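You operate a simulated robot arm through the tools that you are given. There is no shell and no other tool. Be economical: measure what you need, move in short steps, check, and stop when the job is done.

You are at the controls of a simulated two-armed robot. One attempt, no reset.

TASK
Pick up the short black hose labelled "N6" from the middle shelf of the engine parts shelving with one hand, pass it to the other hand and put it on the top shelf of the engine parts shelving.

Only the result counts: the job must be done as asked and must still hold three seconds after the hand-in. Knocking over, shifting, dropping, spilling or breaking anything else fails it.

THE ROBOT
Two 7-joint arms with two-finger parallel grippers on one trunk, on a base that drives. Base frame: it is fixed to the floor where the robot stands at the start and does not move with it; the origin is under the middle of the robot, x ahead of it, y to its left, z up; the surface under the hand at the start is at about z = 0.9. Lengths are in m, angles in degrees, forces in N, time in s.
The left shoulder is at the start at [0.05, 0.161, 1.023], the right one opposite. With the tool pointing down near the work surface each hand reaches from about 0.1 to 0.66 m from the robot's upright axis, wherever it stands, measured 20 degrees to its own side. Places, roughly: top shelf of the engine parts shelving (111x17 cm) [0.48, 0.08, 1.36]. Payload 3.43 kg a hand.
The TCP of each hand is the grasp point between the finger pads, 0.03 m short of the fingertips. In the tool frame z runs along the fingers and y along their closing line. The gripper opens to 0.094 m. The fingers are 0.028 m wide and 0.01 m thick; the gripper's body (0.05 by 0.096 m) begins 0.055 m behind the TCP.
Orientation is told as [roll, pitch, yaw] about the base's x, y, z axes, in that order, counted from this pose: with the fingers straight down and closing along the base's y, the tool's x points along the base's -x, its y along +y and its z along -z.

THE INTERFACE
- The arms move only by the tool move_arm. It takes "left_rows", "right_rows" or both (then of equal length, played together; a hand with none holds still); each is a list of rows, each a list of 7 numbers: the shift along the base's x, y, z in m, then the turn, a rotation vector about the base's x, y, z in rad, then the finger opening in m, from 0 to 0.094. In form: [[x, y, z, rx, ry, rz, jaw], ...]. A call has 1 to 8 rows; each row shifts and turns the commanded pose from where the row before left it. Each row takes 0.2 s and may step no farther than 0.05 m and 8.6 degrees from the row before; otherwise, or with a gripper value out of range, the whole call is refused. Where a pose cannot be reached the arm comes as near as it can. A force on the tool above 40 N (or 10 N above the force at the start of the call, whichever is more), or a blocked arm, ends the call early, and 0.2 s more pass. The fingers move at their own pace (about 0.045 m/s each) and stop on an object; they squeeze with about 21 N. The grip force told is the motor's: it shows also when the fingers shut on nothing. Time passes only in rows, and 0.2 s behind the last, so rows that do not move let the fingers close. It gives the time, the measured TCP pose, the force on the tool (base axes), the opening and the grip force at its end, in the units of the frame above (readings bear some noise), with the torque about the TCP (base axes, N m) and any sound that the robot's microphone picked up.
- Cameras (640 x 400 px; columns grow to the right, rows downward): "scene" is now at [0.1331, 0.0081, 1.1773]; the picture's right is [0.10, -0.99, 0.00], its down [-0.28, -0.03, -0.96] and it looks along [0.95, 0.10, -0.28] (base axes); focal length 214 px, centre (320, 200). "left" rides on the left gripper at [0.076, -0.014, -0.102] in its tool frame; the picture's right is [0.18, 0.98, 0.00], its down [-0.75, 0.14, -0.64] and it looks along [-0.63, 0.12, 0.77] (tool axes); focal length 243 px, centre (320, 200). "right" rides on the right gripper at [0.076, 0.014, -0.103] in its tool frame; the picture's right is [-0.18, 0.98, 0.00], its down [-0.75, -0.14, -0.64] and it looks along [-0.63, -0.12, 0.77] (tool axes); focal length 243 px, centre (320, 200). There is no depth. A picture from a camera that has moved, and an enlarged one, comes with that camera's place and axes in the base frame and with its lens.
- grab_frame(camera): a new picture of that camera. No time passes.
- move_column(by): slides the trunk up (or, below 0, down) by that many m; the arms and the scene camera ride with it, the base frame stays. It gives what a move gives, with no picture.
- drive_base(legs): drives the robot by 1 to 6 legs, each [ahead, left, turn to the left] in m, m and degrees, along the robot's own axes; the way and the turn of a leg run together, so that a leg with both is an arc; at most 1.5 m and 180 degrees a leg. The arms and the cameras ride along, it lands a little off, and it stops where it bumps. It gives what a move gives.
- turn_head(pan, tilt): turns the head with the scene camera to pan (to the left, within 80 degrees either way) and tilt (down, from -29 to 69), counted from straight ahead of the robot. It gives what a move gives.
- inspect(camera, box): a new picture of the part [left, top, right, bottom] of that camera's present view, enlarged. No time passes.
- sign_off(): hands the job in; it is judged then, once.

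Go step by step. Nothing tells you exact positions but the pictures and the camera data: compare them with the known pose of the tool, close in by small moves and look again before you grip or let go. The budget is 120 turns and 88 pictures, counting those below and the enlarged ones. Unless the task says otherwise, let go and move clear before handing in, and close with one line.

The tools are called after ">>>" as a command line: name --argument value ..., lists and objects as JSON in quotes. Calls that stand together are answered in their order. move_arm: Moves the arms, as the interface text tells. Its arguments: {"type":"object","properties":{"left_rows":{"type":"array"},"right_rows":{"type":"array"}},"required":[]} The other tools are called the same way: move_column (by) slides the trunk up or down; drive_base (legs) drives the base; turn_head (pan, tilt) turns the head that bears the scene camera; grab_frame (camera) takes a picture; inspect (camera, box) takes an enlarged picture of a part of a camera's view; sign_off () hands the job in.

At the start:

```text
time_s: 0.0
left_tool_pos: [0.409, 0.2568, 1.0008]
left_tcp_rot: [0.0, 0.0, 0.0]
left_force: [-0.7, 0.3, -0.1]
left_wrist_torque: [0.01, 0.0, 0.0]
left_finger_gap: 0.094
left_gripper_force: 0.1
right_tool_pos: [0.5153, -0.1482, 1.0]
right_tcp_rot: [0.0, -0.1, -0.1]
right_force: [0.3, 0.1, 0.7]
right_wrist_torque: [0.03, -0.01, 0.02]
right_finger_gap: 0.0939
right_gripper_force: 0.1
trunk travel left (down, up): [-0.05, 0.217]
robot x, y, heading: [-0.0005, 0.0032, -0.0]
head pan, tilt: [5.9, 16.4]
```

scene: 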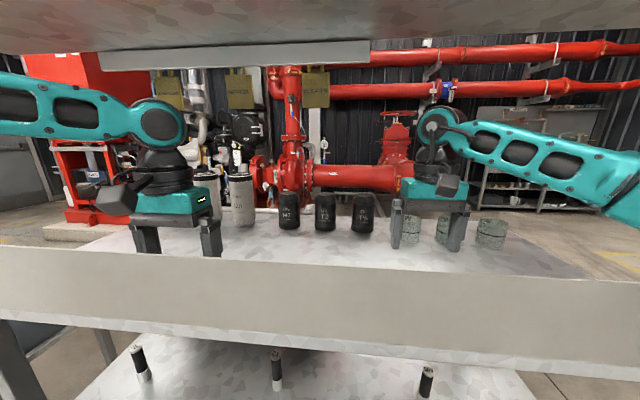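
right: 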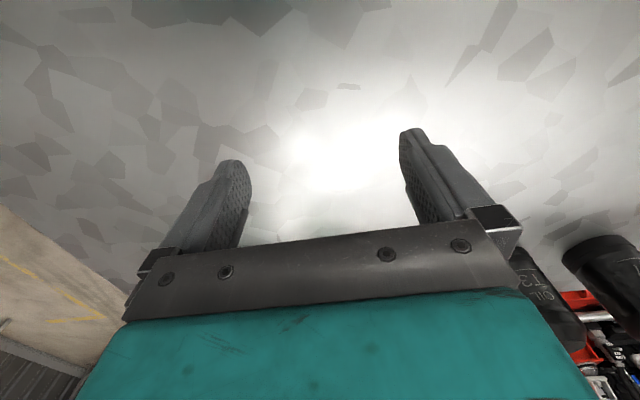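
left: 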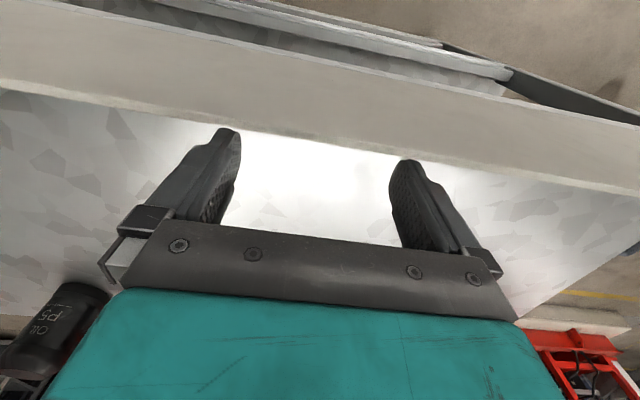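

I see the middle shelf with several black cylinders, pale ones on the left and grey ones on the right. I'll enlarge the view to read the labels.

>>> inspect --camera "scene" --box '[180, 150, 400, 270]'

>>> inspect --camera "scene" --box '[370, 170, 570, 280]'

>>> inspect --camera "scene" --box '[100, 320, 460, 400]'

```text
2.91 times, centred on (290, 210) of scene
camera zoom: at [0.1331, 0.0081, 1.1773], right [0.1, -0.99, 0.0], down [-0.28, -0.03, -0.96], along [0.95, 0.1, -0.28], focal length 624 px, centre (407, 171)
```

zoom: 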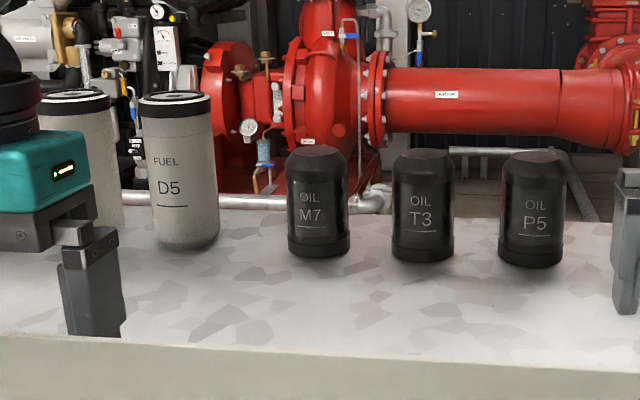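

```text
3.20 times, centred on (470, 225) of scene
camera zoom: at [0.1331, 0.0081, 1.1773], right [0.1, -0.99, 0.0], down [-0.28, -0.03, -0.96], along [0.95, 0.1, -0.28], focal length 686 px, centre (-160, 120)
```

zoom: 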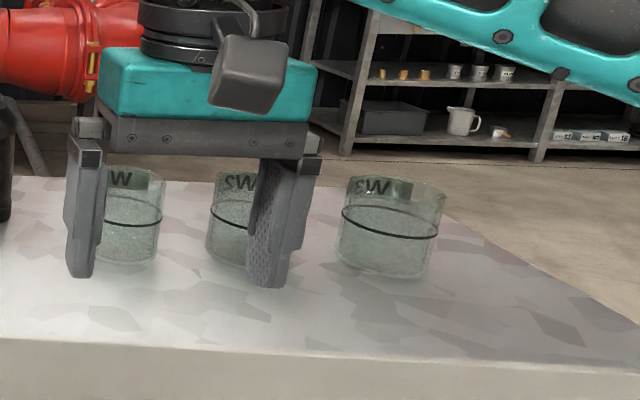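

```text
1.78 times, centred on (280, 360) of scene
camera zoom: at [0.1331, 0.0081, 1.1773], right [0.1, -0.99, 0.0], down [-0.28, -0.03, -0.96], along [0.95, 0.1, -0.28], focal length 381 px, centre (391, -84)
```

zoom: 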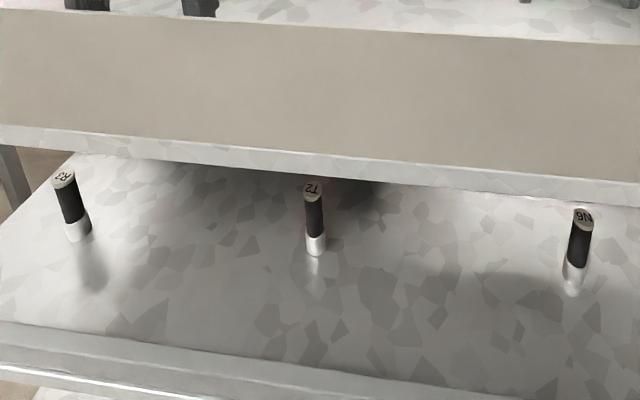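

The hoses R3, T2 and N6 stand upright on a tier below the one with the filters. I need a better look at the shelf structure, so I'll tilt the head.

>>> turn_head --pan -10 --tilt 55

>>> grab_frame --camera "scene"

>>> turn_head --pan 0 --tilt -25

>>> grab_frame --camera "scene"

```text
time_s: 1.1
left_tool_pos: [0.4087, 0.2566, 0.9988]
left_tcp_rot: [0.1, 0.0, 0.0]
left_force: [-0.6, 1.2, 0.4]
left_wrist_torque: [0.03, 0.0, 0.02]
left_finger_gap: 0.0941
left_gripper_force: 0.0
right_tool_pos: [0.5155, -0.1486, 1.0002]
right_tcp_rot: [-0.1, -0.1, -0.1]
right_force: [0.9, -0.4, 0.1]
right_wrist_torque: [-0.02, 0.0, 0.02]
right_finger_gap: 0.0939
right_gripper_force: 0.0
trunk travel left (down, up): [-0.05, 0.217]
robot x, y, heading: [0.0006, 0.0024, -0.1]
head pan, tilt: [-10.0, 55.0]
```

```text
81 pictures are left
camera scene: at [0.1112, -0.014, 1.1194], right [-0.17, -0.98, 0.0], down [-0.81, 0.14, -0.57], along [0.57, -0.1, -0.82], focal length 214 px, centre (320, 200)
```

scene: 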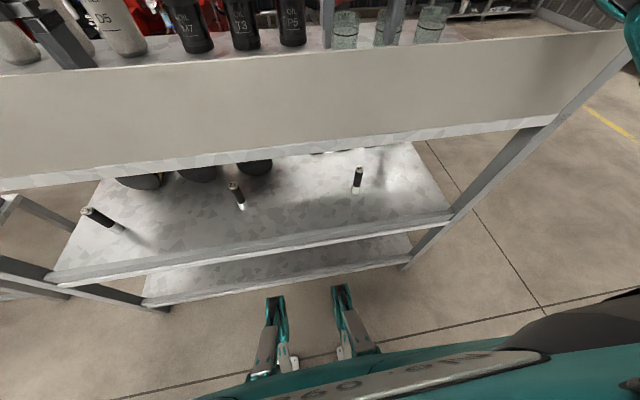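

```text
time_s: 2.6
left_tool_pos: [0.4096, 0.2569, 1.0002]
left_tcp_rot: [0.1, 0.0, -0.1]
left_force: [0.0, -0.4, 0.9]
left_wrist_torque: [-0.01, 0.02, 0.02]
left_finger_gap: 0.0942
left_gripper_force: 0.0
right_tool_pos: [0.5147, -0.1475, 0.9999]
right_tcp_rot: [0.0, -0.1, -0.2]
right_force: [0.1, -0.5, -0.3]
right_wrist_torque: [-0.01, 0.02, -0.02]
right_finger_gap: 0.0939
right_gripper_force: 0.1
trunk travel left (down, up): [-0.05, 0.217]
robot x, y, heading: [0.0007, -0.0012, 0.1]
head pan, tilt: [0.0, -25.0]
```

```text
80 pictures are left
camera scene: at [0.1113, -0.0015, 1.2394], right [0.0, -1.0, 0.0], down [0.42, 0.0, -0.91], along [0.91, 0.0, 0.42], focal length 214 px, centre (320, 200)
```

scene: 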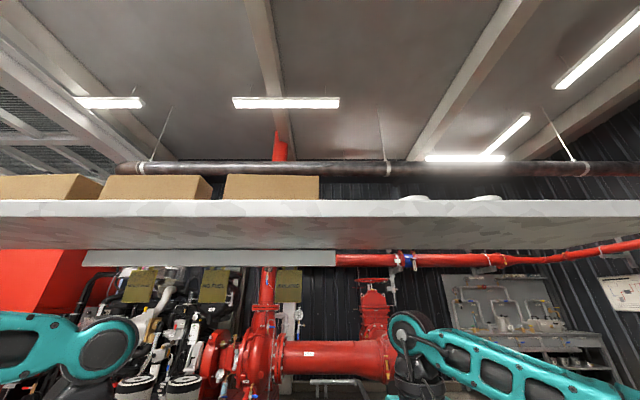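

The shelving, as I work it out: front edge x≈0.36, lip on the filter tier z≈0.88–1.03, hose tier z≈0.6, top shelf ≈1.36. N6 stands near [0.49, -0.19, 0.6]. First I'll lift both hands clear of the lip while turning the fingers forward.

>>> move_arm --left_rows '[[0, 0, 0.03, 0, 0, 0, 0.094], [0, 0, 0.025, 0, -0.12, 0, 0.094], [0, 0, 0.01, 0, -0.14, 0, 0.094], [0, 0, 0.01, 0, -0.14, 0, 0.094], [0, 0, 0.01, 0, -0.14, 0, 0.094], [0, 0, 0.01, 0, -0.14, 0, 0.094], [0, 0, 0.01, 0, -0.14, 0, 0.094]]' --right_rows '[[0, 0, 0.03, 0, 0, 0, 0.094], [0, 0, 0.025, 0, -0.12, 0, 0.094], [0, 0, 0.01, 0, -0.14, 0, 0.094], [0, 0, 0.01, 0, -0.14, 0, 0.094], [0, 0, 0.01, 0, -0.14, 0, 0.094], [0, 0, 0.01, 0, -0.14, 0, 0.094], [0, 0, 0.01, 0, -0.14, 0, 0.094]]'

>>> turn_head --pan 0 --tilt 25

>>> grab_frame --camera "scene"

```text
time_s: 4.2
left_tool_pos: [0.41, 0.256, 1.1045]
left_tcp_rot: [0.0, -47.2, 0.0]
left_force: [0.2, 0.5, -0.6]
left_wrist_torque: [0.01, 0.03, 0.02]
left_finger_gap: 0.094
left_gripper_force: 0.0
right_tool_pos: [0.5145, -0.1476, 1.1068]
right_tcp_rot: [0.1, -47.2, -0.1]
right_force: [0.4, -0.2, 0.2]
right_wrist_torque: [0.02, 0.01, 0.0]
right_finger_gap: 0.0941
right_gripper_force: 0.1
trunk travel left (down, up): [-0.05, 0.217]
robot x, y, heading: [0.0031, 0.0002, -0.0]
head pan, tilt: [0.0, -25.0]
```

```text
time_s: 5.4
left_tool_pos: [0.4093, 0.2565, 1.105]
left_tcp_rot: [0.0, -46.9, 0.0]
left_force: [-0.4, -0.1, 0.8]
left_wrist_torque: [-0.01, 0.01, 0.0]
left_finger_gap: 0.0939
left_gripper_force: 0.0
right_tool_pos: [0.5169, -0.148, 1.1056]
right_tcp_rot: [0.1, -47.0, 0.0]
right_force: [-0.4, -1.2, 0.1]
right_wrist_torque: [0.0, 0.0, 0.01]
right_finger_gap: 0.094
right_gripper_force: 0.0
trunk travel left (down, up): [-0.05, 0.217]
robot x, y, heading: [-0.0025, 0.0022, -0.0]
head pan, tilt: [0.0, 25.0]
```

```text
79 pictures are left
camera scene: at [0.1323, -0.0015, 1.1634], right [0.0, -1.0, 0.0], down [-0.42, 0.0, -0.91], along [0.91, 0.0, -0.42], focal length 214 px, centre (320, 200)
```

scene: 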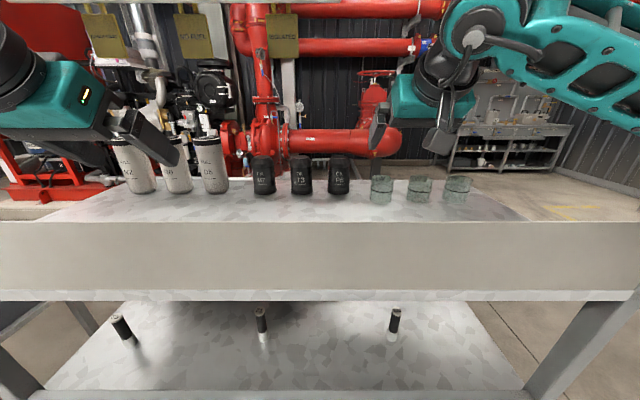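

Both hands are above the lip. I'll back off 0.45 m for an overall view.

>>> drive_base --legs '[[-0.45, 0, 0]]'

>>> turn_head --pan 0 --tilt 25

>>> grab_frame --camera "scene"

```text
time_s: 8.1
left_tool_pos: [-0.0389, 0.2564, 1.1042]
left_tcp_rot: [0.1, -47.0, 0.0]
left_force: [-0.4, -0.6, 0.6]
left_wrist_torque: [0.01, 0.0, 0.0]
left_finger_gap: 0.094
left_gripper_force: 0.1
right_tool_pos: [0.0689, -0.1476, 1.1056]
right_tcp_rot: [0.1, -46.9, -0.2]
right_force: [-0.3, -0.3, 0.4]
right_wrist_torque: [-0.04, 0.02, 0.0]
right_finger_gap: 0.0939
right_gripper_force: 0.1
trunk travel left (down, up): [-0.05, 0.217]
robot x, y, heading: [-0.4457, 0.0015, 0.1]
head pan, tilt: [0.0, 25.0]
```

```text
time_s: 8.7
left_tool_pos: [-0.0385, 0.2576, 1.1044]
left_tcp_rot: [0.0, -46.9, 0.1]
left_force: [-0.1, -0.9, -0.6]
left_wrist_torque: [-0.01, 0.0, 0.02]
left_finger_gap: 0.094
left_gripper_force: 0.0
right_tool_pos: [0.0691, -0.1479, 1.1057]
right_tcp_rot: [0.1, -47.1, -0.1]
right_force: [0.2, 0.1, 0.1]
right_wrist_torque: [0.01, -0.04, -0.01]
right_finger_gap: 0.0939
right_gripper_force: 0.1
trunk travel left (down, up): [-0.05, 0.217]
robot x, y, heading: [-0.4478, -0.0022, -0.1]
head pan, tilt: [0.0, 25.0]
```

```text
78 pictures are left
camera scene: at [-0.3152, -0.0016, 1.1633], right [0.0, -1.0, 0.0], down [-0.42, 0.0, -0.91], along [0.91, 0.0, -0.42], focal length 214 px, centre (320, 200)
```

scene: 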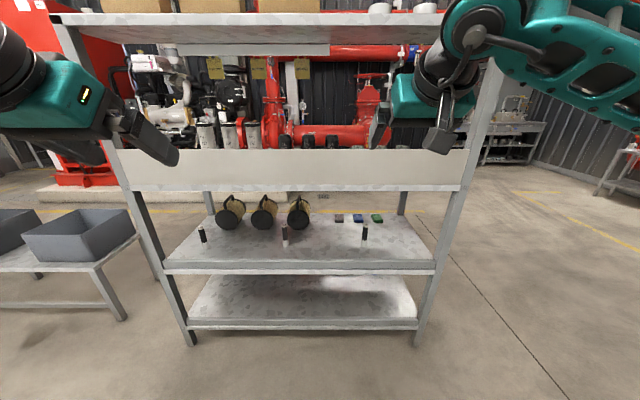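

I'll enlarge for accurate measurements of N6 and the shelf front.

>>> inspect --camera "scene" --box '[260, 180, 460, 305]'

>>> inspect --camera "scene" --box '[40, 0, 500, 200]'

```text
3.20 times, centred on (360, 242) of scene
camera zoom: at [-0.3152, -0.0016, 1.1633], right [0.0, -1.0, 0.0], down [-0.42, 0.0, -0.91], along [0.91, 0.0, -0.42], focal length 686 px, centre (192, 64)
```

zoom: 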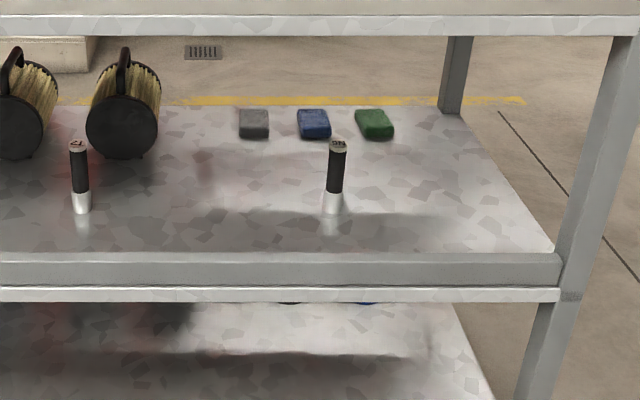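

```text
1.39 times, centred on (270, 100) of scene
camera zoom: at [-0.3152, -0.0016, 1.1633], right [0.0, -1.0, 0.0], down [-0.42, 0.0, -0.91], along [0.91, 0.0, -0.42], focal length 298 px, centre (390, 339)
```

zoom: 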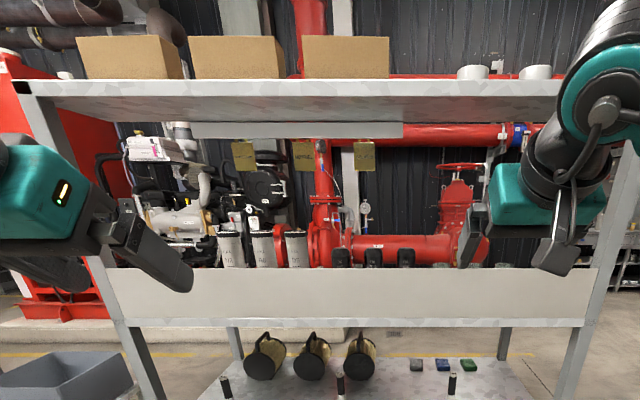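

N6 stands at about [0.52, -0.21], z 0.535–0.65, about 25 mm thick, behind a low front lip (top ≈0.586). I'll lower the trunk and the right hand in the free space in front, and retract the left a little.

>>> move_column --by -0.05

>>> move_arm --right_rows '[[-0.003, -0.008, -0.049, 0, 0, 0, 0.094], [-0.003, -0.008, -0.049, 0, 0, 0, 0.094], [-0.003, -0.008, -0.049, 0, 0, 0, 0.094], [-0.003, -0.008, -0.049, 0, 0, 0, 0.094], [-0.003, -0.008, -0.049, 0, 0, 0, 0.094], [-0.003, -0.008, -0.049, 0, 0, 0, 0.094], [-0.003, -0.008, -0.049, 0, 0, 0, 0.094], [0, -0.006, -0.049, 0, 0, 0, 0.094]]' --left_rows '[[-0.015, 0, 0, 0, 0, 0, 0.094], [-0.015, 0, 0, 0, 0, 0, 0.094], [-0.015, 0, 0, 0, 0, 0, 0.094], [-0.015, 0, 0, 0, 0, 0, 0.094], [-0.015, 0, 0, 0, 0, 0, 0.094], [-0.015, 0, 0, 0, 0, 0, 0.094], [0, 0, 0, 0, 0, 0, 0.094], [0, 0, 0, 0, 0, 0, 0.094]]'

>>> turn_head --pan -20 --tilt 40

>>> grab_frame --camera "scene"

>>> grab_frame --camera "right"

```text
time_s: 9.6
left_tool_pos: [-0.0392, 0.2556, 1.0562]
left_tcp_rot: [0.1, -47.0, 0.0]
left_force: [-1.0, 0.0, 0.6]
left_wrist_torque: [0.02, 0.03, 0.01]
left_finger_gap: 0.0941
left_gripper_force: 0.2
right_tool_pos: [0.0676, -0.1481, 1.0568]
right_tcp_rot: [0.1, -47.0, 0.0]
right_force: [0.0, 0.5, -0.5]
right_wrist_torque: [0.0, 0.01, 0.02]
right_finger_gap: 0.0936
right_gripper_force: 0.1
trunk travel left (down, up): [0.0, 0.267]
robot x, y, heading: [-0.4492, 0.0002, -0.0]
head pan, tilt: [0.0, 25.0]
```

```text
time_s: 11.4
left_tool_pos: [-0.1284, 0.2563, 1.0541]
left_tcp_rot: [0.0, -47.0, 0.0]
left_force: [-0.4, -1.0, 0.3]
left_wrist_torque: [-0.02, -0.04, 0.0]
left_finger_gap: 0.0941
left_gripper_force: 0.0
right_tool_pos: [0.0472, -0.2096, 0.6771]
right_tcp_rot: [0.1, -47.0, 0.0]
right_force: [0.1, -0.4, -1.2]
right_wrist_torque: [0.01, -0.03, 0.01]
right_finger_gap: 0.094
right_gripper_force: 0.0
right hand out of reach, approached as far as the arm can: row 8
trunk travel left (down, up): [0.0, 0.267]
robot x, y, heading: [-0.4471, 0.0005, 0.1]
head pan, tilt: [0.0, 25.0]
```

```text
time_s: 12.2
left_tool_pos: [-0.1292, 0.2567, 1.0549]
left_tcp_rot: [0.0, -46.9, 0.0]
left_force: [0.2, 0.0, 0.1]
left_wrist_torque: [0.0, -0.03, 0.03]
left_finger_gap: 0.0939
left_gripper_force: 0.0
right_tool_pos: [0.0475, -0.2085, 0.6764]
right_tcp_rot: [0.1, -47.1, 0.0]
right_force: [-0.3, 0.0, -0.7]
right_wrist_torque: [-0.01, -0.01, 0.01]
right_finger_gap: 0.0939
right_gripper_force: 0.0
trunk travel left (down, up): [0.0, 0.267]
robot x, y, heading: [-0.4469, -0.0032, -0.1]
head pan, tilt: [-20.0, 40.0]
```

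```text
75 pictures are left
camera scene: at [-0.3274, -0.0306, 1.0901], right [-0.34, -0.94, 0.0], down [-0.6, 0.22, -0.77], along [0.72, -0.26, -0.64], focal length 214 px, centre (320, 200)
```

scene: 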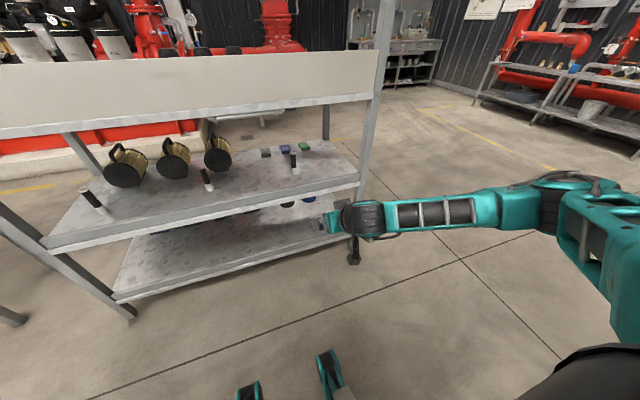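

```text
74 pictures are left
camera right: at [-0.0802, -0.1939, 0.6915], right [0.13, 0.98, 0.14], down [0.04, -0.14, 0.99], along [0.99, -0.12, -0.06], focal length 243 px, centre (320, 200)
```

right: 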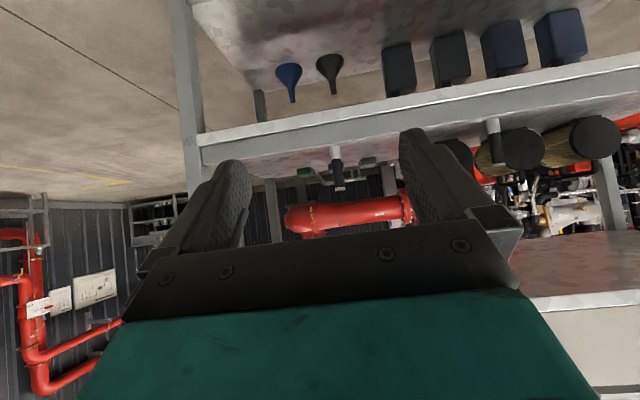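

The right elbow swings outward and would come near the right post, so I'll pick with the left hand instead, with the base shifted right, and later pass to the right. I'll raise the right and lower/extend the left in free space.

>>> move_arm --left_rows '[[0.03, -0.005, -0.038, 0, 0, 0, 0.094], [0.03, -0.005, -0.038, 0, 0, 0, 0.094], [0.03, -0.005, -0.038, 0, 0, 0, 0.094], [0.03, -0.005, -0.038, 0, 0, 0, 0.094], [0.03, -0.005, -0.038, 0, 0, 0, 0.094], [0.03, -0.005, -0.038, 0, 0, 0, 0.094], [0.03, -0.005, -0.038, 0, 0, 0, 0.094], [0.03, -0.005, -0.038, 0, 0, 0, 0.094]]' --right_rows '[[-0.01, 0, 0.04, 0, 0, 0, 0.094], [-0.01, 0, 0.04, 0, 0, 0, 0.094], [-0.01, 0, 0.04, 0, 0, 0, 0.094], [-0.01, 0, 0.04, 0, 0, 0, 0.094], [-0.01, 0, 0.04, 0, 0, 0, 0.094], [-0.01, 0, 0.04, 0, 0, 0, 0.094], [-0.01, 0, 0.04, 0, 0, 0, 0.094], [-0.01, 0, 0.04, 0, 0, 0, 0.094]]'

>>> move_arm --left_rows '[[0.025, 0, -0.03, 0, 0, 0, 0.094], [0.025, 0, -0.03, 0, 0, 0, 0.094], [0.02, 0, -0.03, 0, 0, 0, 0.094], [0.02, 0, -0.02, 0, 0, 0, 0.094], [0, 0, 0, 0, 0, 0, 0.094]]'

>>> turn_head --pan 15 --tilt 40

>>> grab_frame --camera "scene"

```text
time_s: 14.0
left_tool_pos: [0.1135, 0.2183, 0.751]
left_tcp_rot: [0.0, -47.0, 0.1]
left_force: [0.0, 0.8, 0.7]
left_wrist_torque: [0.02, -0.01, 0.05]
left_finger_gap: 0.094
left_gripper_force: 0.1
right_tool_pos: [-0.0319, -0.2094, 0.9964]
right_tcp_rot: [0.0, -47.1, 0.0]
right_force: [-0.8, 0.0, -0.9]
right_wrist_torque: [0.0, 0.02, -0.02]
right_finger_gap: 0.0939
right_gripper_force: 0.1
trunk travel left (down, up): [0.0, 0.267]
robot x, y, heading: [-0.4488, 0.0022, 0.3]
head pan, tilt: [-20.0, 40.0]
```

```text
time_s: 15.2
left_tool_pos: [0.147, 0.2657, 0.7147]
left_tcp_rot: [0.0, -47.1, 0.0]
left_force: [0.1, 1.4, -0.3]
left_wrist_torque: [0.01, 0.02, -0.02]
left_finger_gap: 0.0938
left_gripper_force: 0.0
left hand out of reach, approached as far as the arm can: row 1, 2, 3, 4
right_tool_pos: [-0.0313, -0.2104, 0.9967]
right_tcp_rot: [0.1, -46.9, -0.1]
right_force: [0.0, 0.8, 0.6]
right_wrist_torque: [0.03, 0.03, 0.02]
right_finger_gap: 0.0939
right_gripper_force: 0.0
trunk travel left (down, up): [0.0, 0.267]
robot x, y, heading: [-0.4488, 0.0016, 0.0]
head pan, tilt: [-20.0, 40.0]
```

```text
time_s: 16.2
left_tool_pos: [0.1465, 0.2658, 0.7155]
left_tcp_rot: [0.0, -47.1, 0.2]
left_force: [-0.4, -0.4, 0.8]
left_wrist_torque: [-0.01, 0.0, -0.01]
left_finger_gap: 0.0944
left_gripper_force: 0.1
right_tool_pos: [-0.0324, -0.2092, 0.9958]
right_tcp_rot: [0.0, -47.0, -0.1]
right_force: [0.0, -0.3, 0.3]
right_wrist_torque: [0.01, 0.0, 0.04]
right_finger_gap: 0.094
right_gripper_force: 0.1
trunk travel left (down, up): [0.0, 0.267]
robot x, y, heading: [-0.4448, 0.0015, -0.1]
head pan, tilt: [15.0, 40.0]
```

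```text
73 pictures are left
camera scene: at [-0.3253, 0.0204, 1.09], right [0.26, -0.97, 0.0], down [-0.62, -0.17, -0.77], along [0.74, 0.2, -0.64], focal length 214 px, centre (320, 200)
```

scene: 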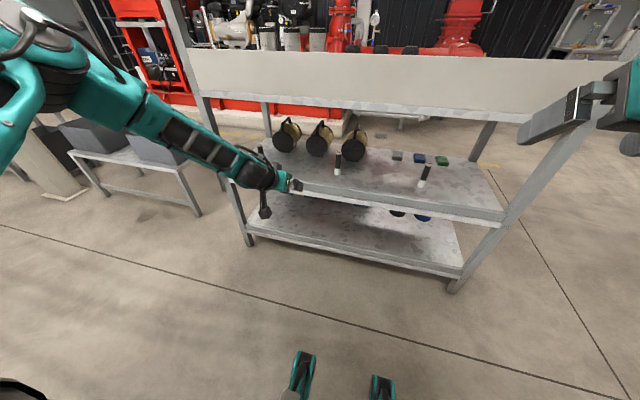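

The left arm got into an elbow-up posture that limits it. I'll try pulling in, yawing the hand inward, and going down again to see how low it reaches.

>>> move_arm --left_rows '[[-0.025, 0.005, 0.015, 0, 0, -0.1, 0.094], [-0.025, 0.005, 0.015, 0, 0, -0.1, 0.094], [-0.025, 0.005, 0.01, 0, 0, -0.1, 0.094], [-0.025, 0.005, 0, 0, 0, -0.1, 0.094], [-0.025, 0, 0, 0, 0, -0.1, 0.094], [0, 0, -0.02, 0, 0, -0.1, 0.094], [0, 0, -0.03, 0, 0, 0, 0.094], [0, 0, -0.03, 0, 0, 0, 0.094]]'

>>> move_arm --left_rows '[[0, 0, -0.03, 0, 0, 0, 0.094], [0, 0, -0.03, 0, 0, 0, 0.094], [0, 0, -0.03, 0, 0, 0, 0.094]]'

>>> grab_frame --camera "scene"

```text
time_s: 18.0
left_tool_pos: [0.0213, 0.2841, 0.6788]
left_tcp_rot: [0.1, -46.9, -34.2]
left_force: [-0.2, 0.2, -0.4]
left_wrist_torque: [0.0, 0.03, -0.02]
left_finger_gap: 0.0941
left_gripper_force: 0.0
left hand out of reach, approached as far as the arm can: row 8
right_tool_pos: [-0.0317, -0.2092, 0.9965]
right_tcp_rot: [0.1, -47.0, -0.1]
right_force: [-0.3, 0.8, -0.1]
right_wrist_torque: [0.0, -0.01, -0.01]
right_finger_gap: 0.0941
right_gripper_force: 0.0
trunk travel left (down, up): [0.0, 0.267]
robot x, y, heading: [-0.4444, 0.004, -0.1]
head pan, tilt: [15.0, 40.0]
```

```text
time_s: 18.8
left_tool_pos: [0.0202, 0.2937, 0.6371]
left_tcp_rot: [3.0, -46.1, -34.3]
left_force: [-0.8, 0.1, -0.6]
left_wrist_torque: [-0.02, -0.01, 0.03]
left_finger_gap: 0.0939
left_gripper_force: 0.0
left hand out of reach, approached as far as the arm can: row 1, 2, 3
right_tool_pos: [-0.0318, -0.2084, 0.9968]
right_tcp_rot: [0.0, -47.1, 0.1]
right_force: [0.0, 0.2, -0.5]
right_wrist_torque: [-0.03, -0.01, -0.03]
right_finger_gap: 0.0942
right_gripper_force: 0.1
trunk travel left (down, up): [0.0, 0.267]
robot x, y, heading: [-0.4461, -0.0019, 0.1]
head pan, tilt: [15.0, 40.0]
```

```text
72 pictures are left
camera scene: at [-0.3258, 0.0214, 1.0901], right [0.26, -0.97, 0.0], down [-0.62, -0.17, -0.77], along [0.74, 0.2, -0.64], focal length 214 px, centre (320, 200)
```

scene: 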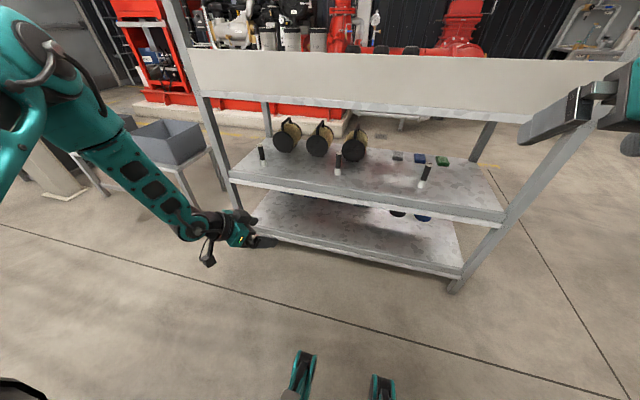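

Yawing inward helps (z=0.637). I'll test a nearer hand position with the same yaw.

>>> move_arm --left_rows '[[-0.02, 0, 0.02, 0, 0, 0, 0.094], [-0.03, 0, 0, 0, 0, 0, 0.094], [-0.03, 0, 0, 0, 0, 0, 0.094], [-0.03, 0, -0.02, 0, 0, 0, 0.094], [0, 0, -0.03, 0, 0, 0, 0.094], [0, 0, -0.03, 0, 0, 0, 0.094], [0, 0, -0.03, 0, 0, 0, 0.094]]'

>>> grab_frame --camera "scene"

```text
time_s: 20.4
left_tool_pos: [-0.0945, 0.2917, 0.6204]
left_tcp_rot: [3.0, -46.2, -34.3]
left_force: [-0.3, 0.6, 0.0]
left_wrist_torque: [0.0, 0.0, -0.01]
left_finger_gap: 0.0938
left_gripper_force: 0.1
left hand out of reach, approached as far as the arm can: row 5, 6, 7
right_tool_pos: [-0.031, -0.2095, 0.9964]
right_tcp_rot: [0.1, -46.9, -0.2]
right_force: [-0.6, -0.7, -0.2]
right_wrist_torque: [-0.03, -0.01, 0.0]
right_finger_gap: 0.094
right_gripper_force: 0.1
trunk travel left (down, up): [0.0, 0.267]
robot x, y, heading: [-0.4472, -0.0006, -0.2]
head pan, tilt: [15.0, 40.0]
```

```text
71 pictures are left
camera scene: at [-0.3253, 0.0205, 1.09], right [0.26, -0.97, 0.0], down [-0.62, -0.17, -0.77], along [0.74, 0.2, -0.64], focal length 214 px, centre (320, 200)
```

scene: 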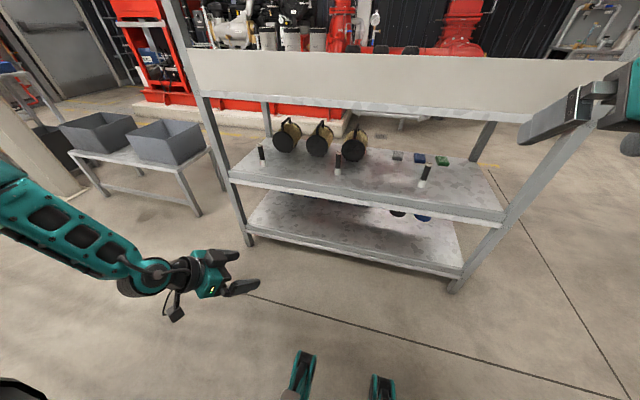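

Here the elbow is lower and z=0.62 holds. I'll try extending forward from this posture at this height.

>>> move_arm --left_rows '[[0.03, 0, 0, 0, 0, 0, 0.094], [0.03, 0, 0, 0, 0, 0, 0.094], [0.03, 0, 0, 0, 0, 0, 0.094], [0.03, 0, 0, 0, 0, 0, 0.094], [0.03, 0, 0, 0, 0, 0, 0.094], [0.03, 0, 0, 0, 0, 0, 0.094]]'

>>> grab_frame --camera "scene"

```text
time_s: 21.8
left_tool_pos: [0.0767, 0.2915, 0.663]
left_tcp_rot: [3.3, -46.1, -34.4]
left_force: [0.0, -0.5, 0.3]
left_wrist_torque: [-0.05, 0.03, 0.02]
left_finger_gap: 0.0943
left_gripper_force: 0.1
left hand out of reach, approached as far as the arm can: row 1, 2, 3, 4, 5, 6
right_tool_pos: [-0.0309, -0.2084, 0.9946]
right_tcp_rot: [0.2, -47.0, 0.0]
right_force: [1.2, -0.1, -0.2]
right_wrist_torque: [0.01, -0.01, 0.0]
right_finger_gap: 0.0937
right_gripper_force: 0.0
trunk travel left (down, up): [0.0, 0.267]
robot x, y, heading: [-0.4479, 0.0003, 0.1]
head pan, tilt: [15.0, 40.0]
```

```text
70 pictures are left
camera scene: at [-0.3252, 0.0204, 1.09], right [0.26, -0.97, 0.0], down [-0.62, -0.17, -0.77], along [0.74, 0.2, -0.64], focal length 214 px, centre (320, 200)
```

scene: 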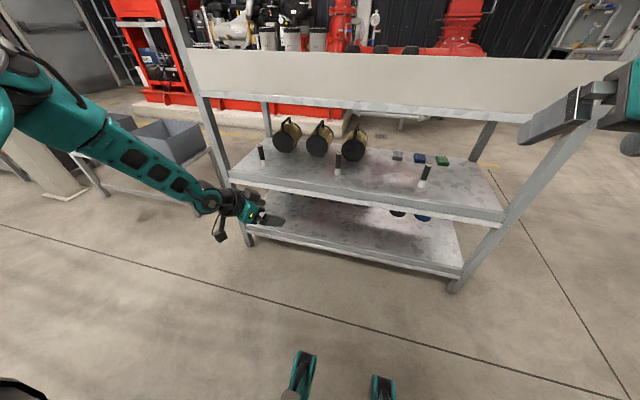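

It behaves as if the elbow stays at shoulder height. I'll try coaxing the elbow down by drawing the hand close to the body, then look.

>>> move_arm --left_rows '[[-0.035, 0, 0.0, 0, 0, 0, 0.094], [-0.035, 0, 0.0, 0, 0, 0, 0.094], [-0.035, 0, 0, 0, 0, 0, 0.094], [-0.035, 0, -0.01, 0, 0, 0, 0.094], [-0.035, 0, -0.01, 0, 0, 0, 0.094], [-0.035, 0, -0.01, 0, 0, 0, 0.094], [-0.035, 0, -0.01, 0, 0, 0, 0.094], [-0.025, 0, -0.01, 0, 0, 0, 0.094]]'

>>> move_arm --left_rows '[[0, 0, -0.03, 0, 0, 0, 0.094], [0, 0, -0.03, 0, 0, 0, 0.094], [0, 0, -0.03, 0, 0, 0, 0.094], [0, 0, -0.03, 0, 0, 0, 0.094]]'

>>> turn_head --pan 60 --tilt 45

>>> grab_frame --camera "scene"

```text
time_s: 23.6
left_tool_pos: [-0.1949, 0.2898, 0.6128]
left_tcp_rot: [2.9, -46.1, -34.3]
left_force: [0.4, -0.5, -0.3]
left_wrist_torque: [-0.02, 0.01, 0.02]
left_finger_gap: 0.094
left_gripper_force: 0.1
right_tool_pos: [-0.0318, -0.2096, 0.9952]
right_tcp_rot: [0.1, -47.0, -0.2]
right_force: [0.3, -0.3, 0.5]
right_wrist_torque: [0.02, -0.01, 0.02]
right_finger_gap: 0.094
right_gripper_force: 0.1
trunk travel left (down, up): [0.0, 0.267]
robot x, y, heading: [-0.4495, 0.0003, 0.1]
head pan, tilt: [15.0, 40.0]
```

```text
time_s: 24.6
left_tool_pos: [-0.1938, 0.2922, 0.4907]
left_tcp_rot: [3.0, -46.0, -34.4]
left_force: [-0.1, -0.2, -0.7]
left_wrist_torque: [0.02, 0.01, 0.01]
left_finger_gap: 0.094
left_gripper_force: 0.0
right_tool_pos: [-0.0308, -0.2088, 0.9972]
right_tcp_rot: [0.1, -47.0, -0.1]
right_force: [-0.7, 0.5, 0.6]
right_wrist_torque: [0.01, 0.0, 0.0]
right_finger_gap: 0.0939
right_gripper_force: 0.0
trunk travel left (down, up): [0.0, 0.267]
robot x, y, heading: [-0.4455, -0.0005, 0.1]
head pan, tilt: [15.0, 40.0]
```

```text
time_s: 25.8
left_tool_pos: [-0.1958, 0.2915, 0.4919]
left_tcp_rot: [3.1, -46.1, -34.3]
left_force: [0.0, 0.5, 0.1]
left_wrist_torque: [0.0, 0.01, -0.01]
left_finger_gap: 0.0939
left_gripper_force: 0.1
right_tool_pos: [-0.0318, -0.2089, 0.9961]
right_tcp_rot: [0.1, -47.0, 0.0]
right_force: [0.1, -0.6, -0.2]
right_wrist_torque: [-0.02, -0.01, -0.01]
right_finger_gap: 0.0939
right_gripper_force: 0.1
trunk travel left (down, up): [0.0, 0.267]
robot x, y, heading: [-0.4478, 0.0012, 0.2]
head pan, tilt: [60.0, 45.0]
```

```text
69 pictures are left
camera scene: at [-0.3667, 0.0688, 1.0828], right [0.87, -0.5, 0.0], down [-0.35, -0.61, -0.71], along [0.35, 0.61, -0.71], focal length 214 px, centre (320, 200)
```

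scene: 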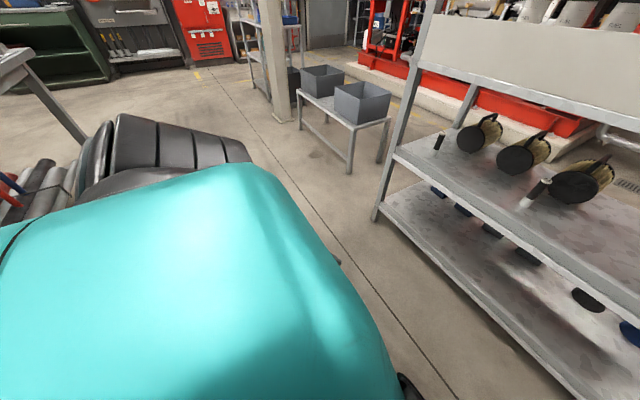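

The elbow dropped and z=0.49 is reachable close in. Now I'll straighten the yaw and extend forward from below.

>>> move_arm --left_rows '[[0.01, 0, 0.005, 0, 0, 0.1, 0.094], [0.01, 0, 0.005, 0, 0, 0.1, 0.094], [0.01, 0, 0.005, 0, 0, 0.1, 0.094], [0.01, 0, 0.005, 0, 0, 0.1, 0.094], [0.01, 0, 0.005, 0, 0, 0.1, 0.094], [0.01, 0, 0.005, 0, 0, 0.1, 0.094], [0.02, 0, 0.01, 0, -0.1, 0, 0.094], [0.02, 0, 0.01, 0, -0.1, 0, 0.094]]'

>>> move_arm --left_rows '[[0.03, 0, 0.008, 0, 0, 0, 0.094], [0.03, 0, 0.008, 0, 0, 0, 0.094], [0.03, 0, 0.008, 0, 0, 0, 0.094], [0.03, 0, 0.008, 0, 0, 0, 0.094], [0.03, 0, 0.008, 0, 0, 0, 0.094], [0.03, 0, 0.005, 0, 0, 0, 0.094], [0.03, 0, 0.005, 0, 0, 0, 0.094]]'

>>> turn_head --pan 25 --tilt 45

>>> grab_frame --camera "scene"

```text
time_s: 27.6
left_tool_pos: [-0.0947, 0.2916, 0.542]
left_tcp_rot: [3.1, -57.6, -0.1]
left_force: [-0.4, -0.5, 0.4]
left_wrist_torque: [0.0, 0.0, -0.01]
left_finger_gap: 0.094
left_gripper_force: 0.0
right_tool_pos: [-0.0304, -0.2096, 0.9951]
right_tcp_rot: [0.1, -47.0, -0.2]
right_force: [-0.2, 0.0, -0.5]
right_wrist_torque: [0.01, 0.03, -0.02]
right_finger_gap: 0.0938
right_gripper_force: 0.1
trunk travel left (down, up): [0.0, 0.267]
robot x, y, heading: [-0.4468, -0.0021, 0.0]
head pan, tilt: [60.0, 45.0]
```

```text
time_s: 29.1
left_tool_pos: [0.1165, 0.2913, 0.5913]
left_tcp_rot: [3.2, -57.4, 0.0]
left_force: [-0.8, -0.3, -0.2]
left_wrist_torque: [-0.02, -0.03, -0.04]
left_finger_gap: 0.0941
left_gripper_force: 0.1
right_tool_pos: [-0.0312, -0.2098, 0.9955]
right_tcp_rot: [0.1, -47.0, -0.1]
right_force: [0.2, 0.2, 0.7]
right_wrist_torque: [0.01, 0.02, -0.04]
right_finger_gap: 0.0937
right_gripper_force: 0.0
trunk travel left (down, up): [0.0, 0.267]
robot x, y, heading: [-0.4512, -0.0008, 0.0]
head pan, tilt: [60.0, 45.0]
```

```text
time_s: 30.2
left_tool_pos: [0.1165, 0.2919, 0.5923]
left_tcp_rot: [3.0, -57.5, -0.1]
left_force: [0.0, -0.4, 0.4]
left_wrist_torque: [0.03, 0.01, -0.01]
left_finger_gap: 0.0938
left_gripper_force: 0.1
right_tool_pos: [-0.0307, -0.2095, 0.9952]
right_tcp_rot: [0.0, -46.9, -0.1]
right_force: [0.4, 0.0, -0.6]
right_wrist_torque: [-0.03, 0.0, -0.01]
right_finger_gap: 0.094
right_gripper_force: 0.1
trunk travel left (down, up): [0.0, 0.267]
robot x, y, heading: [-0.4489, 0.0007, -0.2]
head pan, tilt: [25.0, 45.0]
```

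```text
68 pictures are left
camera scene: at [-0.3337, 0.0328, 1.0828], right [0.42, -0.91, 0.0], down [-0.64, -0.3, -0.71], along [0.64, 0.3, -0.71], focal length 214 px, centre (320, 200)
```

scene: 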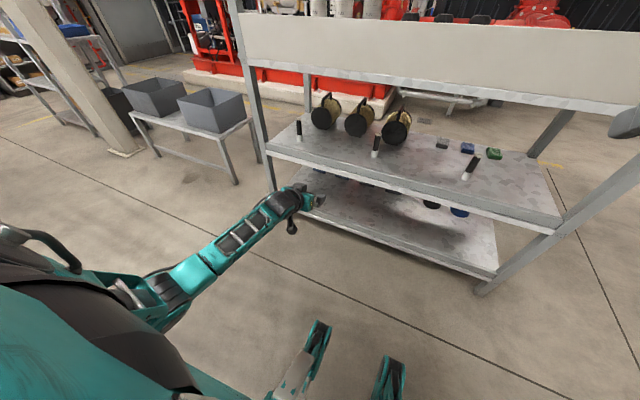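

Elbow-low posture works: z=0.59 reached. Now I'll raise slightly, level the roll, then drive right 0.50 m and ahead 0.2 m.

>>> move_arm --left_rows '[[0, 0, 0.025, -0.027, 0, 0, 0.094], [0, 0, 0.025, -0.027, 0, 0, 0.094], [0, 0, 0.02, 0, 0, 0, 0.094]]'

>>> drive_base --legs '[[0, -0.5, 0], [0.2, 0, 0]]'

>>> turn_head --pan 25 --tilt 35

>>> grab_frame --camera "scene"

>>> grab_frame --camera "left"

```text
time_s: 31.0
left_tool_pos: [0.1162, 0.2917, 0.6625]
left_tcp_rot: [-2.8, -57.3, 4.8]
left_force: [-0.6, -0.2, 0.0]
left_wrist_torque: [-0.02, -0.04, 0.04]
left_finger_gap: 0.0939
left_gripper_force: 0.0
right_tool_pos: [-0.0314, -0.2087, 0.9956]
right_tcp_rot: [0.1, -46.9, 0.0]
right_force: [0.1, -0.3, 1.2]
right_wrist_torque: [0.0, 0.01, -0.01]
right_finger_gap: 0.094
right_gripper_force: 0.1
trunk travel left (down, up): [0.0, 0.267]
robot x, y, heading: [-0.4449, -0.0006, 0.2]
head pan, tilt: [25.0, 45.0]
```

```text
time_s: 37.1
left_tool_pos: [0.3152, -0.2106, 0.6624]
left_tcp_rot: [-2.7, -57.4, 4.9]
left_force: [-0.4, -0.7, -0.2]
left_wrist_torque: [0.01, -0.03, 0.02]
left_finger_gap: 0.0938
left_gripper_force: 0.1
right_tool_pos: [0.1679, -0.7092, 0.9952]
right_tcp_rot: [0.1, -47.0, 0.0]
right_force: [0.3, -1.1, -0.6]
right_wrist_torque: [0.0, 0.01, -0.02]
right_finger_gap: 0.0941
right_gripper_force: 0.0
trunk travel left (down, up): [0.0, 0.267]
robot x, y, heading: [-0.2486, -0.5012, 0.0]
head pan, tilt: [25.0, 45.0]
```

```text
time_s: 37.8
left_tool_pos: [0.3155, -0.2106, 0.6621]
left_tcp_rot: [-2.6, -57.4, 4.9]
left_force: [0.8, 0.2, -0.4]
left_wrist_torque: [0.0, -0.01, -0.02]
left_finger_gap: 0.0938
left_gripper_force: 0.1
right_tool_pos: [0.1681, -0.7102, 0.9967]
right_tcp_rot: [0.0, -47.0, 0.0]
right_force: [0.8, 0.5, 0.3]
right_wrist_torque: [0.04, -0.02, 0.0]
right_finger_gap: 0.0942
right_gripper_force: 0.1
trunk travel left (down, up): [0.0, 0.267]
robot x, y, heading: [-0.2484, -0.5009, 0.2]
head pan, tilt: [25.0, 35.0]
```

```text
67 pictures are left
camera scene: at [-0.1281, -0.4655, 1.0975], right [0.42, -0.91, 0.0], down [-0.52, -0.24, -0.82], along [0.74, 0.35, -0.57], focal length 214 px, centre (320, 200)
```

scene: 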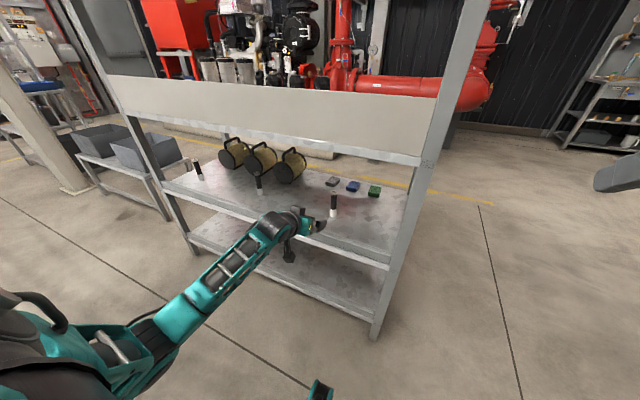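

```text
66 pictures are left
camera left: at [0.1904, -0.2304, 0.6539], right [-0.14, 0.97, -0.18], down [-0.14, 0.16, 0.98], along [0.98, 0.17, 0.12], focal length 243 px, centre (320, 200)
```

left: 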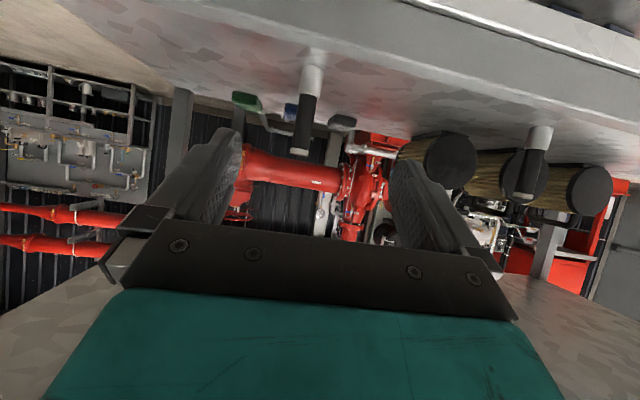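

N6 is at about [0.53, -0.212], z 0.515–0.635. I'll level the wrist and pitch a bit steeper (for lip clearance of the camera), then drive ahead 0.13 m.

>>> move_arm --left_rows '[[0, 0, 0.005, 0.0125, 0.085, -0.023, 0.094], [0, 0, 0.005, 0.0125, 0.085, -0.023, 0.094], [0, 0, 0, 0, 0, 0, 0.094]]'

>>> drive_base --legs '[[0.13, 0, 0]]'

>>> grab_frame --camera "scene"

>>> grab_frame --camera "left"

```text
time_s: 38.6
left_tool_pos: [0.3153, -0.2105, 0.6727]
left_tcp_rot: [0.4, -47.6, -0.3]
left_force: [-0.2, -0.6, 0.1]
left_wrist_torque: [-0.03, 0.0, -0.02]
left_finger_gap: 0.094
left_gripper_force: 0.2
right_tool_pos: [0.1685, -0.7092, 0.9958]
right_tcp_rot: [0.1, -46.9, 0.0]
right_force: [-0.6, -0.1, -0.5]
right_wrist_torque: [0.0, -0.02, 0.02]
right_finger_gap: 0.0937
right_gripper_force: 0.1
trunk travel left (down, up): [0.0, 0.267]
robot x, y, heading: [-0.2477, -0.5017, 0.0]
head pan, tilt: [25.0, 35.0]
```

```text
time_s: 39.9
left_tool_pos: [0.4447, -0.2106, 0.6711]
left_tcp_rot: [0.3, -47.7, -0.2]
left_force: [0.6, -0.1, -0.1]
left_wrist_torque: [-0.02, -0.02, -0.02]
left_finger_gap: 0.0938
left_gripper_force: 0.1
right_tool_pos: [0.2971, -0.7087, 0.9959]
right_tcp_rot: [0.0, -47.1, 0.0]
right_force: [0.2, -0.3, 0.6]
right_wrist_torque: [0.0, 0.0, -0.03]
right_finger_gap: 0.0942
right_gripper_force: 0.0
trunk travel left (down, up): [0.0, 0.267]
robot x, y, heading: [-0.1228, -0.5015, -0.0]
head pan, tilt: [25.0, 35.0]
```

```text
65 pictures are left
camera scene: at [0.0016, -0.4654, 1.0976], right [0.42, -0.91, 0.0], down [-0.52, -0.24, -0.82], along [0.74, 0.35, -0.57], focal length 214 px, centre (320, 200)
```

scene: 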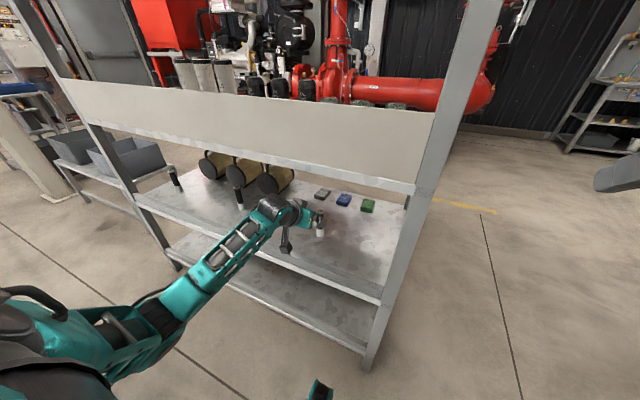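

```text
64 pictures are left
camera left: at [0.3198, -0.2247, 0.6848], right [-0.12, 0.98, -0.13], down [0.03, 0.14, 0.99], along [0.99, 0.12, -0.05], focal length 243 px, centre (320, 200)
```

left: 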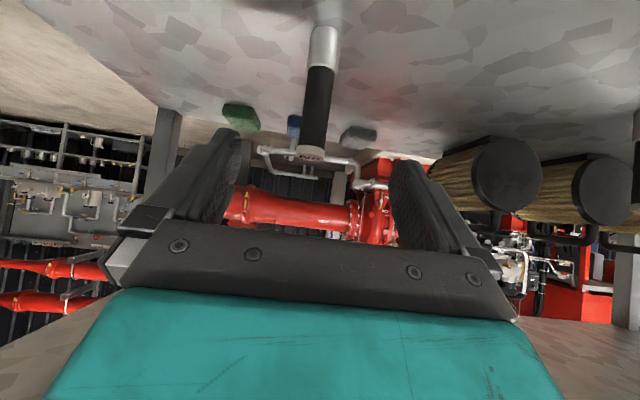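

N6 refined: [0.538, -0.213]. The fingers are centred on it; I'll drive 0.05 m closer, then reach and descend with the arm.

>>> drive_base --legs '[[0.05, 0, 0]]'

>>> move_arm --left_rows '[[0.01, -0.002, -0.02, 0, 0, 0, 0.094], [0.01, 0, -0.02, 0, 0, 0, 0.094], [0.01, 0, -0.02, 0, 0, 0, 0.094]]'

>>> grab_frame --camera "left"

>>> inspect --camera "scene" --box '[200, 130, 440, 280]'

```text
time_s: 40.8
left_tool_pos: [0.4945, -0.2106, 0.6729]
left_tcp_rot: [0.3, -47.7, -0.2]
left_force: [0.0, -0.2, 0.2]
left_wrist_torque: [0.01, 0.0, -0.01]
left_finger_gap: 0.0939
left_gripper_force: 0.0
right_tool_pos: [0.3468, -0.7094, 0.9968]
right_tcp_rot: [0.1, -47.0, 0.0]
right_force: [0.8, -0.2, 0.5]
right_wrist_torque: [-0.01, 0.0, 0.02]
right_finger_gap: 0.0941
right_gripper_force: 0.1
trunk travel left (down, up): [0.0, 0.267]
robot x, y, heading: [-0.0689, -0.5041, -0.1]
head pan, tilt: [25.0, 35.0]
```

```text
time_s: 41.6
left_tool_pos: [0.5258, -0.2124, 0.6133]
left_tcp_rot: [0.4, -47.7, -0.2]
left_force: [0.5, -0.3, 0.1]
left_wrist_torque: [0.0, -0.01, -0.02]
left_finger_gap: 0.094
left_gripper_force: 0.1
right_tool_pos: [0.3475, -0.7102, 0.9957]
right_tcp_rot: [0.0, -47.0, -0.1]
right_force: [-0.4, -0.2, 0.4]
right_wrist_torque: [0.02, 0.0, 0.0]
right_finger_gap: 0.0941
right_gripper_force: 0.1
trunk travel left (down, up): [0.0, 0.267]
robot x, y, heading: [-0.0699, -0.5002, 0.0]
head pan, tilt: [25.0, 35.0]
```

```text
63 pictures are left
camera left: at [0.4, -0.2267, 0.6257], right [-0.12, 0.98, -0.13], down [0.03, 0.14, 0.99], along [0.99, 0.12, -0.05], focal length 243 px, centre (320, 200)
```

left: 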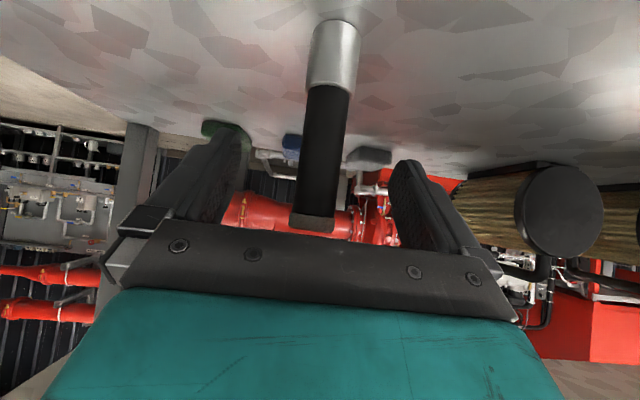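

```text
2.67 times, centred on (320, 205) of scene
camera zoom: at [0.0508, -0.4654, 1.0976], right [0.42, -0.91, 0.0], down [-0.52, -0.24, -0.82], along [0.74, 0.35, -0.57], focal length 572 px, centre (320, 187)
```

zoom: 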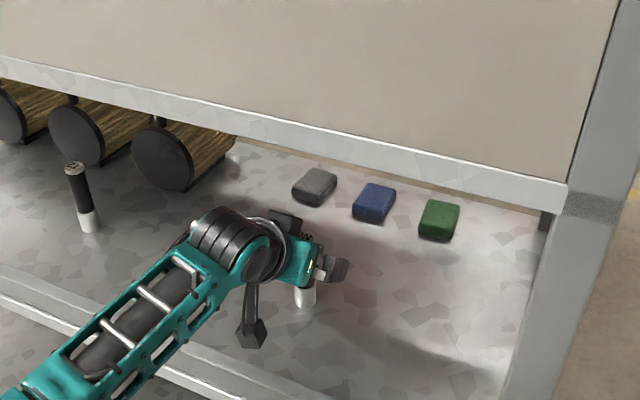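

Well aligned: the hose is centred between the fingers, about 14 mm further in. I'll nudge in and close.

>>> move_arm --left_rows '[[0.012, -0.002, -0.008, 0, 0, 0, 0.094], [0, 0, 0, 0, 0, 0, 0.06], [0, 0, 0, 0, 0, 0, 0.02], [0, 0, 0, 0, 0, 0, 0.0], [0, 0, 0, 0, 0, 0, 0.0], [0, 0, 0, 0, 0, 0, 0.0], [0, 0, 0, 0, 0, 0, 0.0]]'

>>> grab_frame --camera "left"

```text
time_s: 43.2
left_tool_pos: [0.5371, -0.2155, 0.605]
left_tcp_rot: [0.2, -47.7, -0.1]
left_force: [1.0, 0.3, 0.6]
left_wrist_torque: [0.01, -0.07, 0.03]
left_finger_gap: 0.0304
left_gripper_force: 21.0
right_tool_pos: [0.3462, -0.7108, 0.9966]
right_tcp_rot: [0.1, -47.0, -0.1]
right_force: [-0.2, 0.1, -0.1]
right_wrist_torque: [0.0, 0.0, -0.01]
right_finger_gap: 0.094
right_gripper_force: 0.0
trunk travel left (down, up): [0.0, 0.267]
robot x, y, heading: [-0.0673, -0.5003, 0.0]
head pan, tilt: [25.0, 35.0]
```

```text
61 pictures are left
camera left: at [0.4114, -0.2286, 0.6174], right [-0.12, 0.98, -0.13], down [0.03, 0.14, 0.99], along [0.99, 0.12, -0.05], focal length 243 px, centre (320, 200)
```

left: 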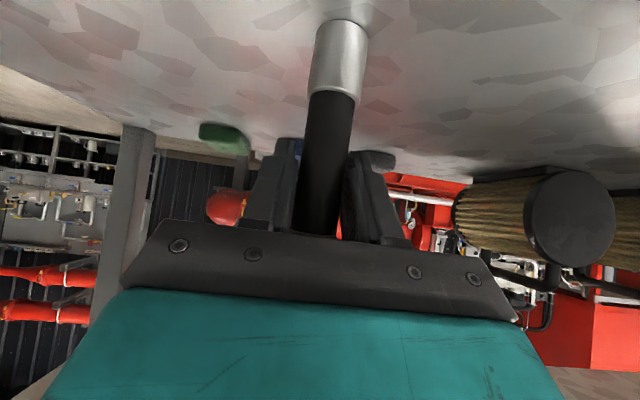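

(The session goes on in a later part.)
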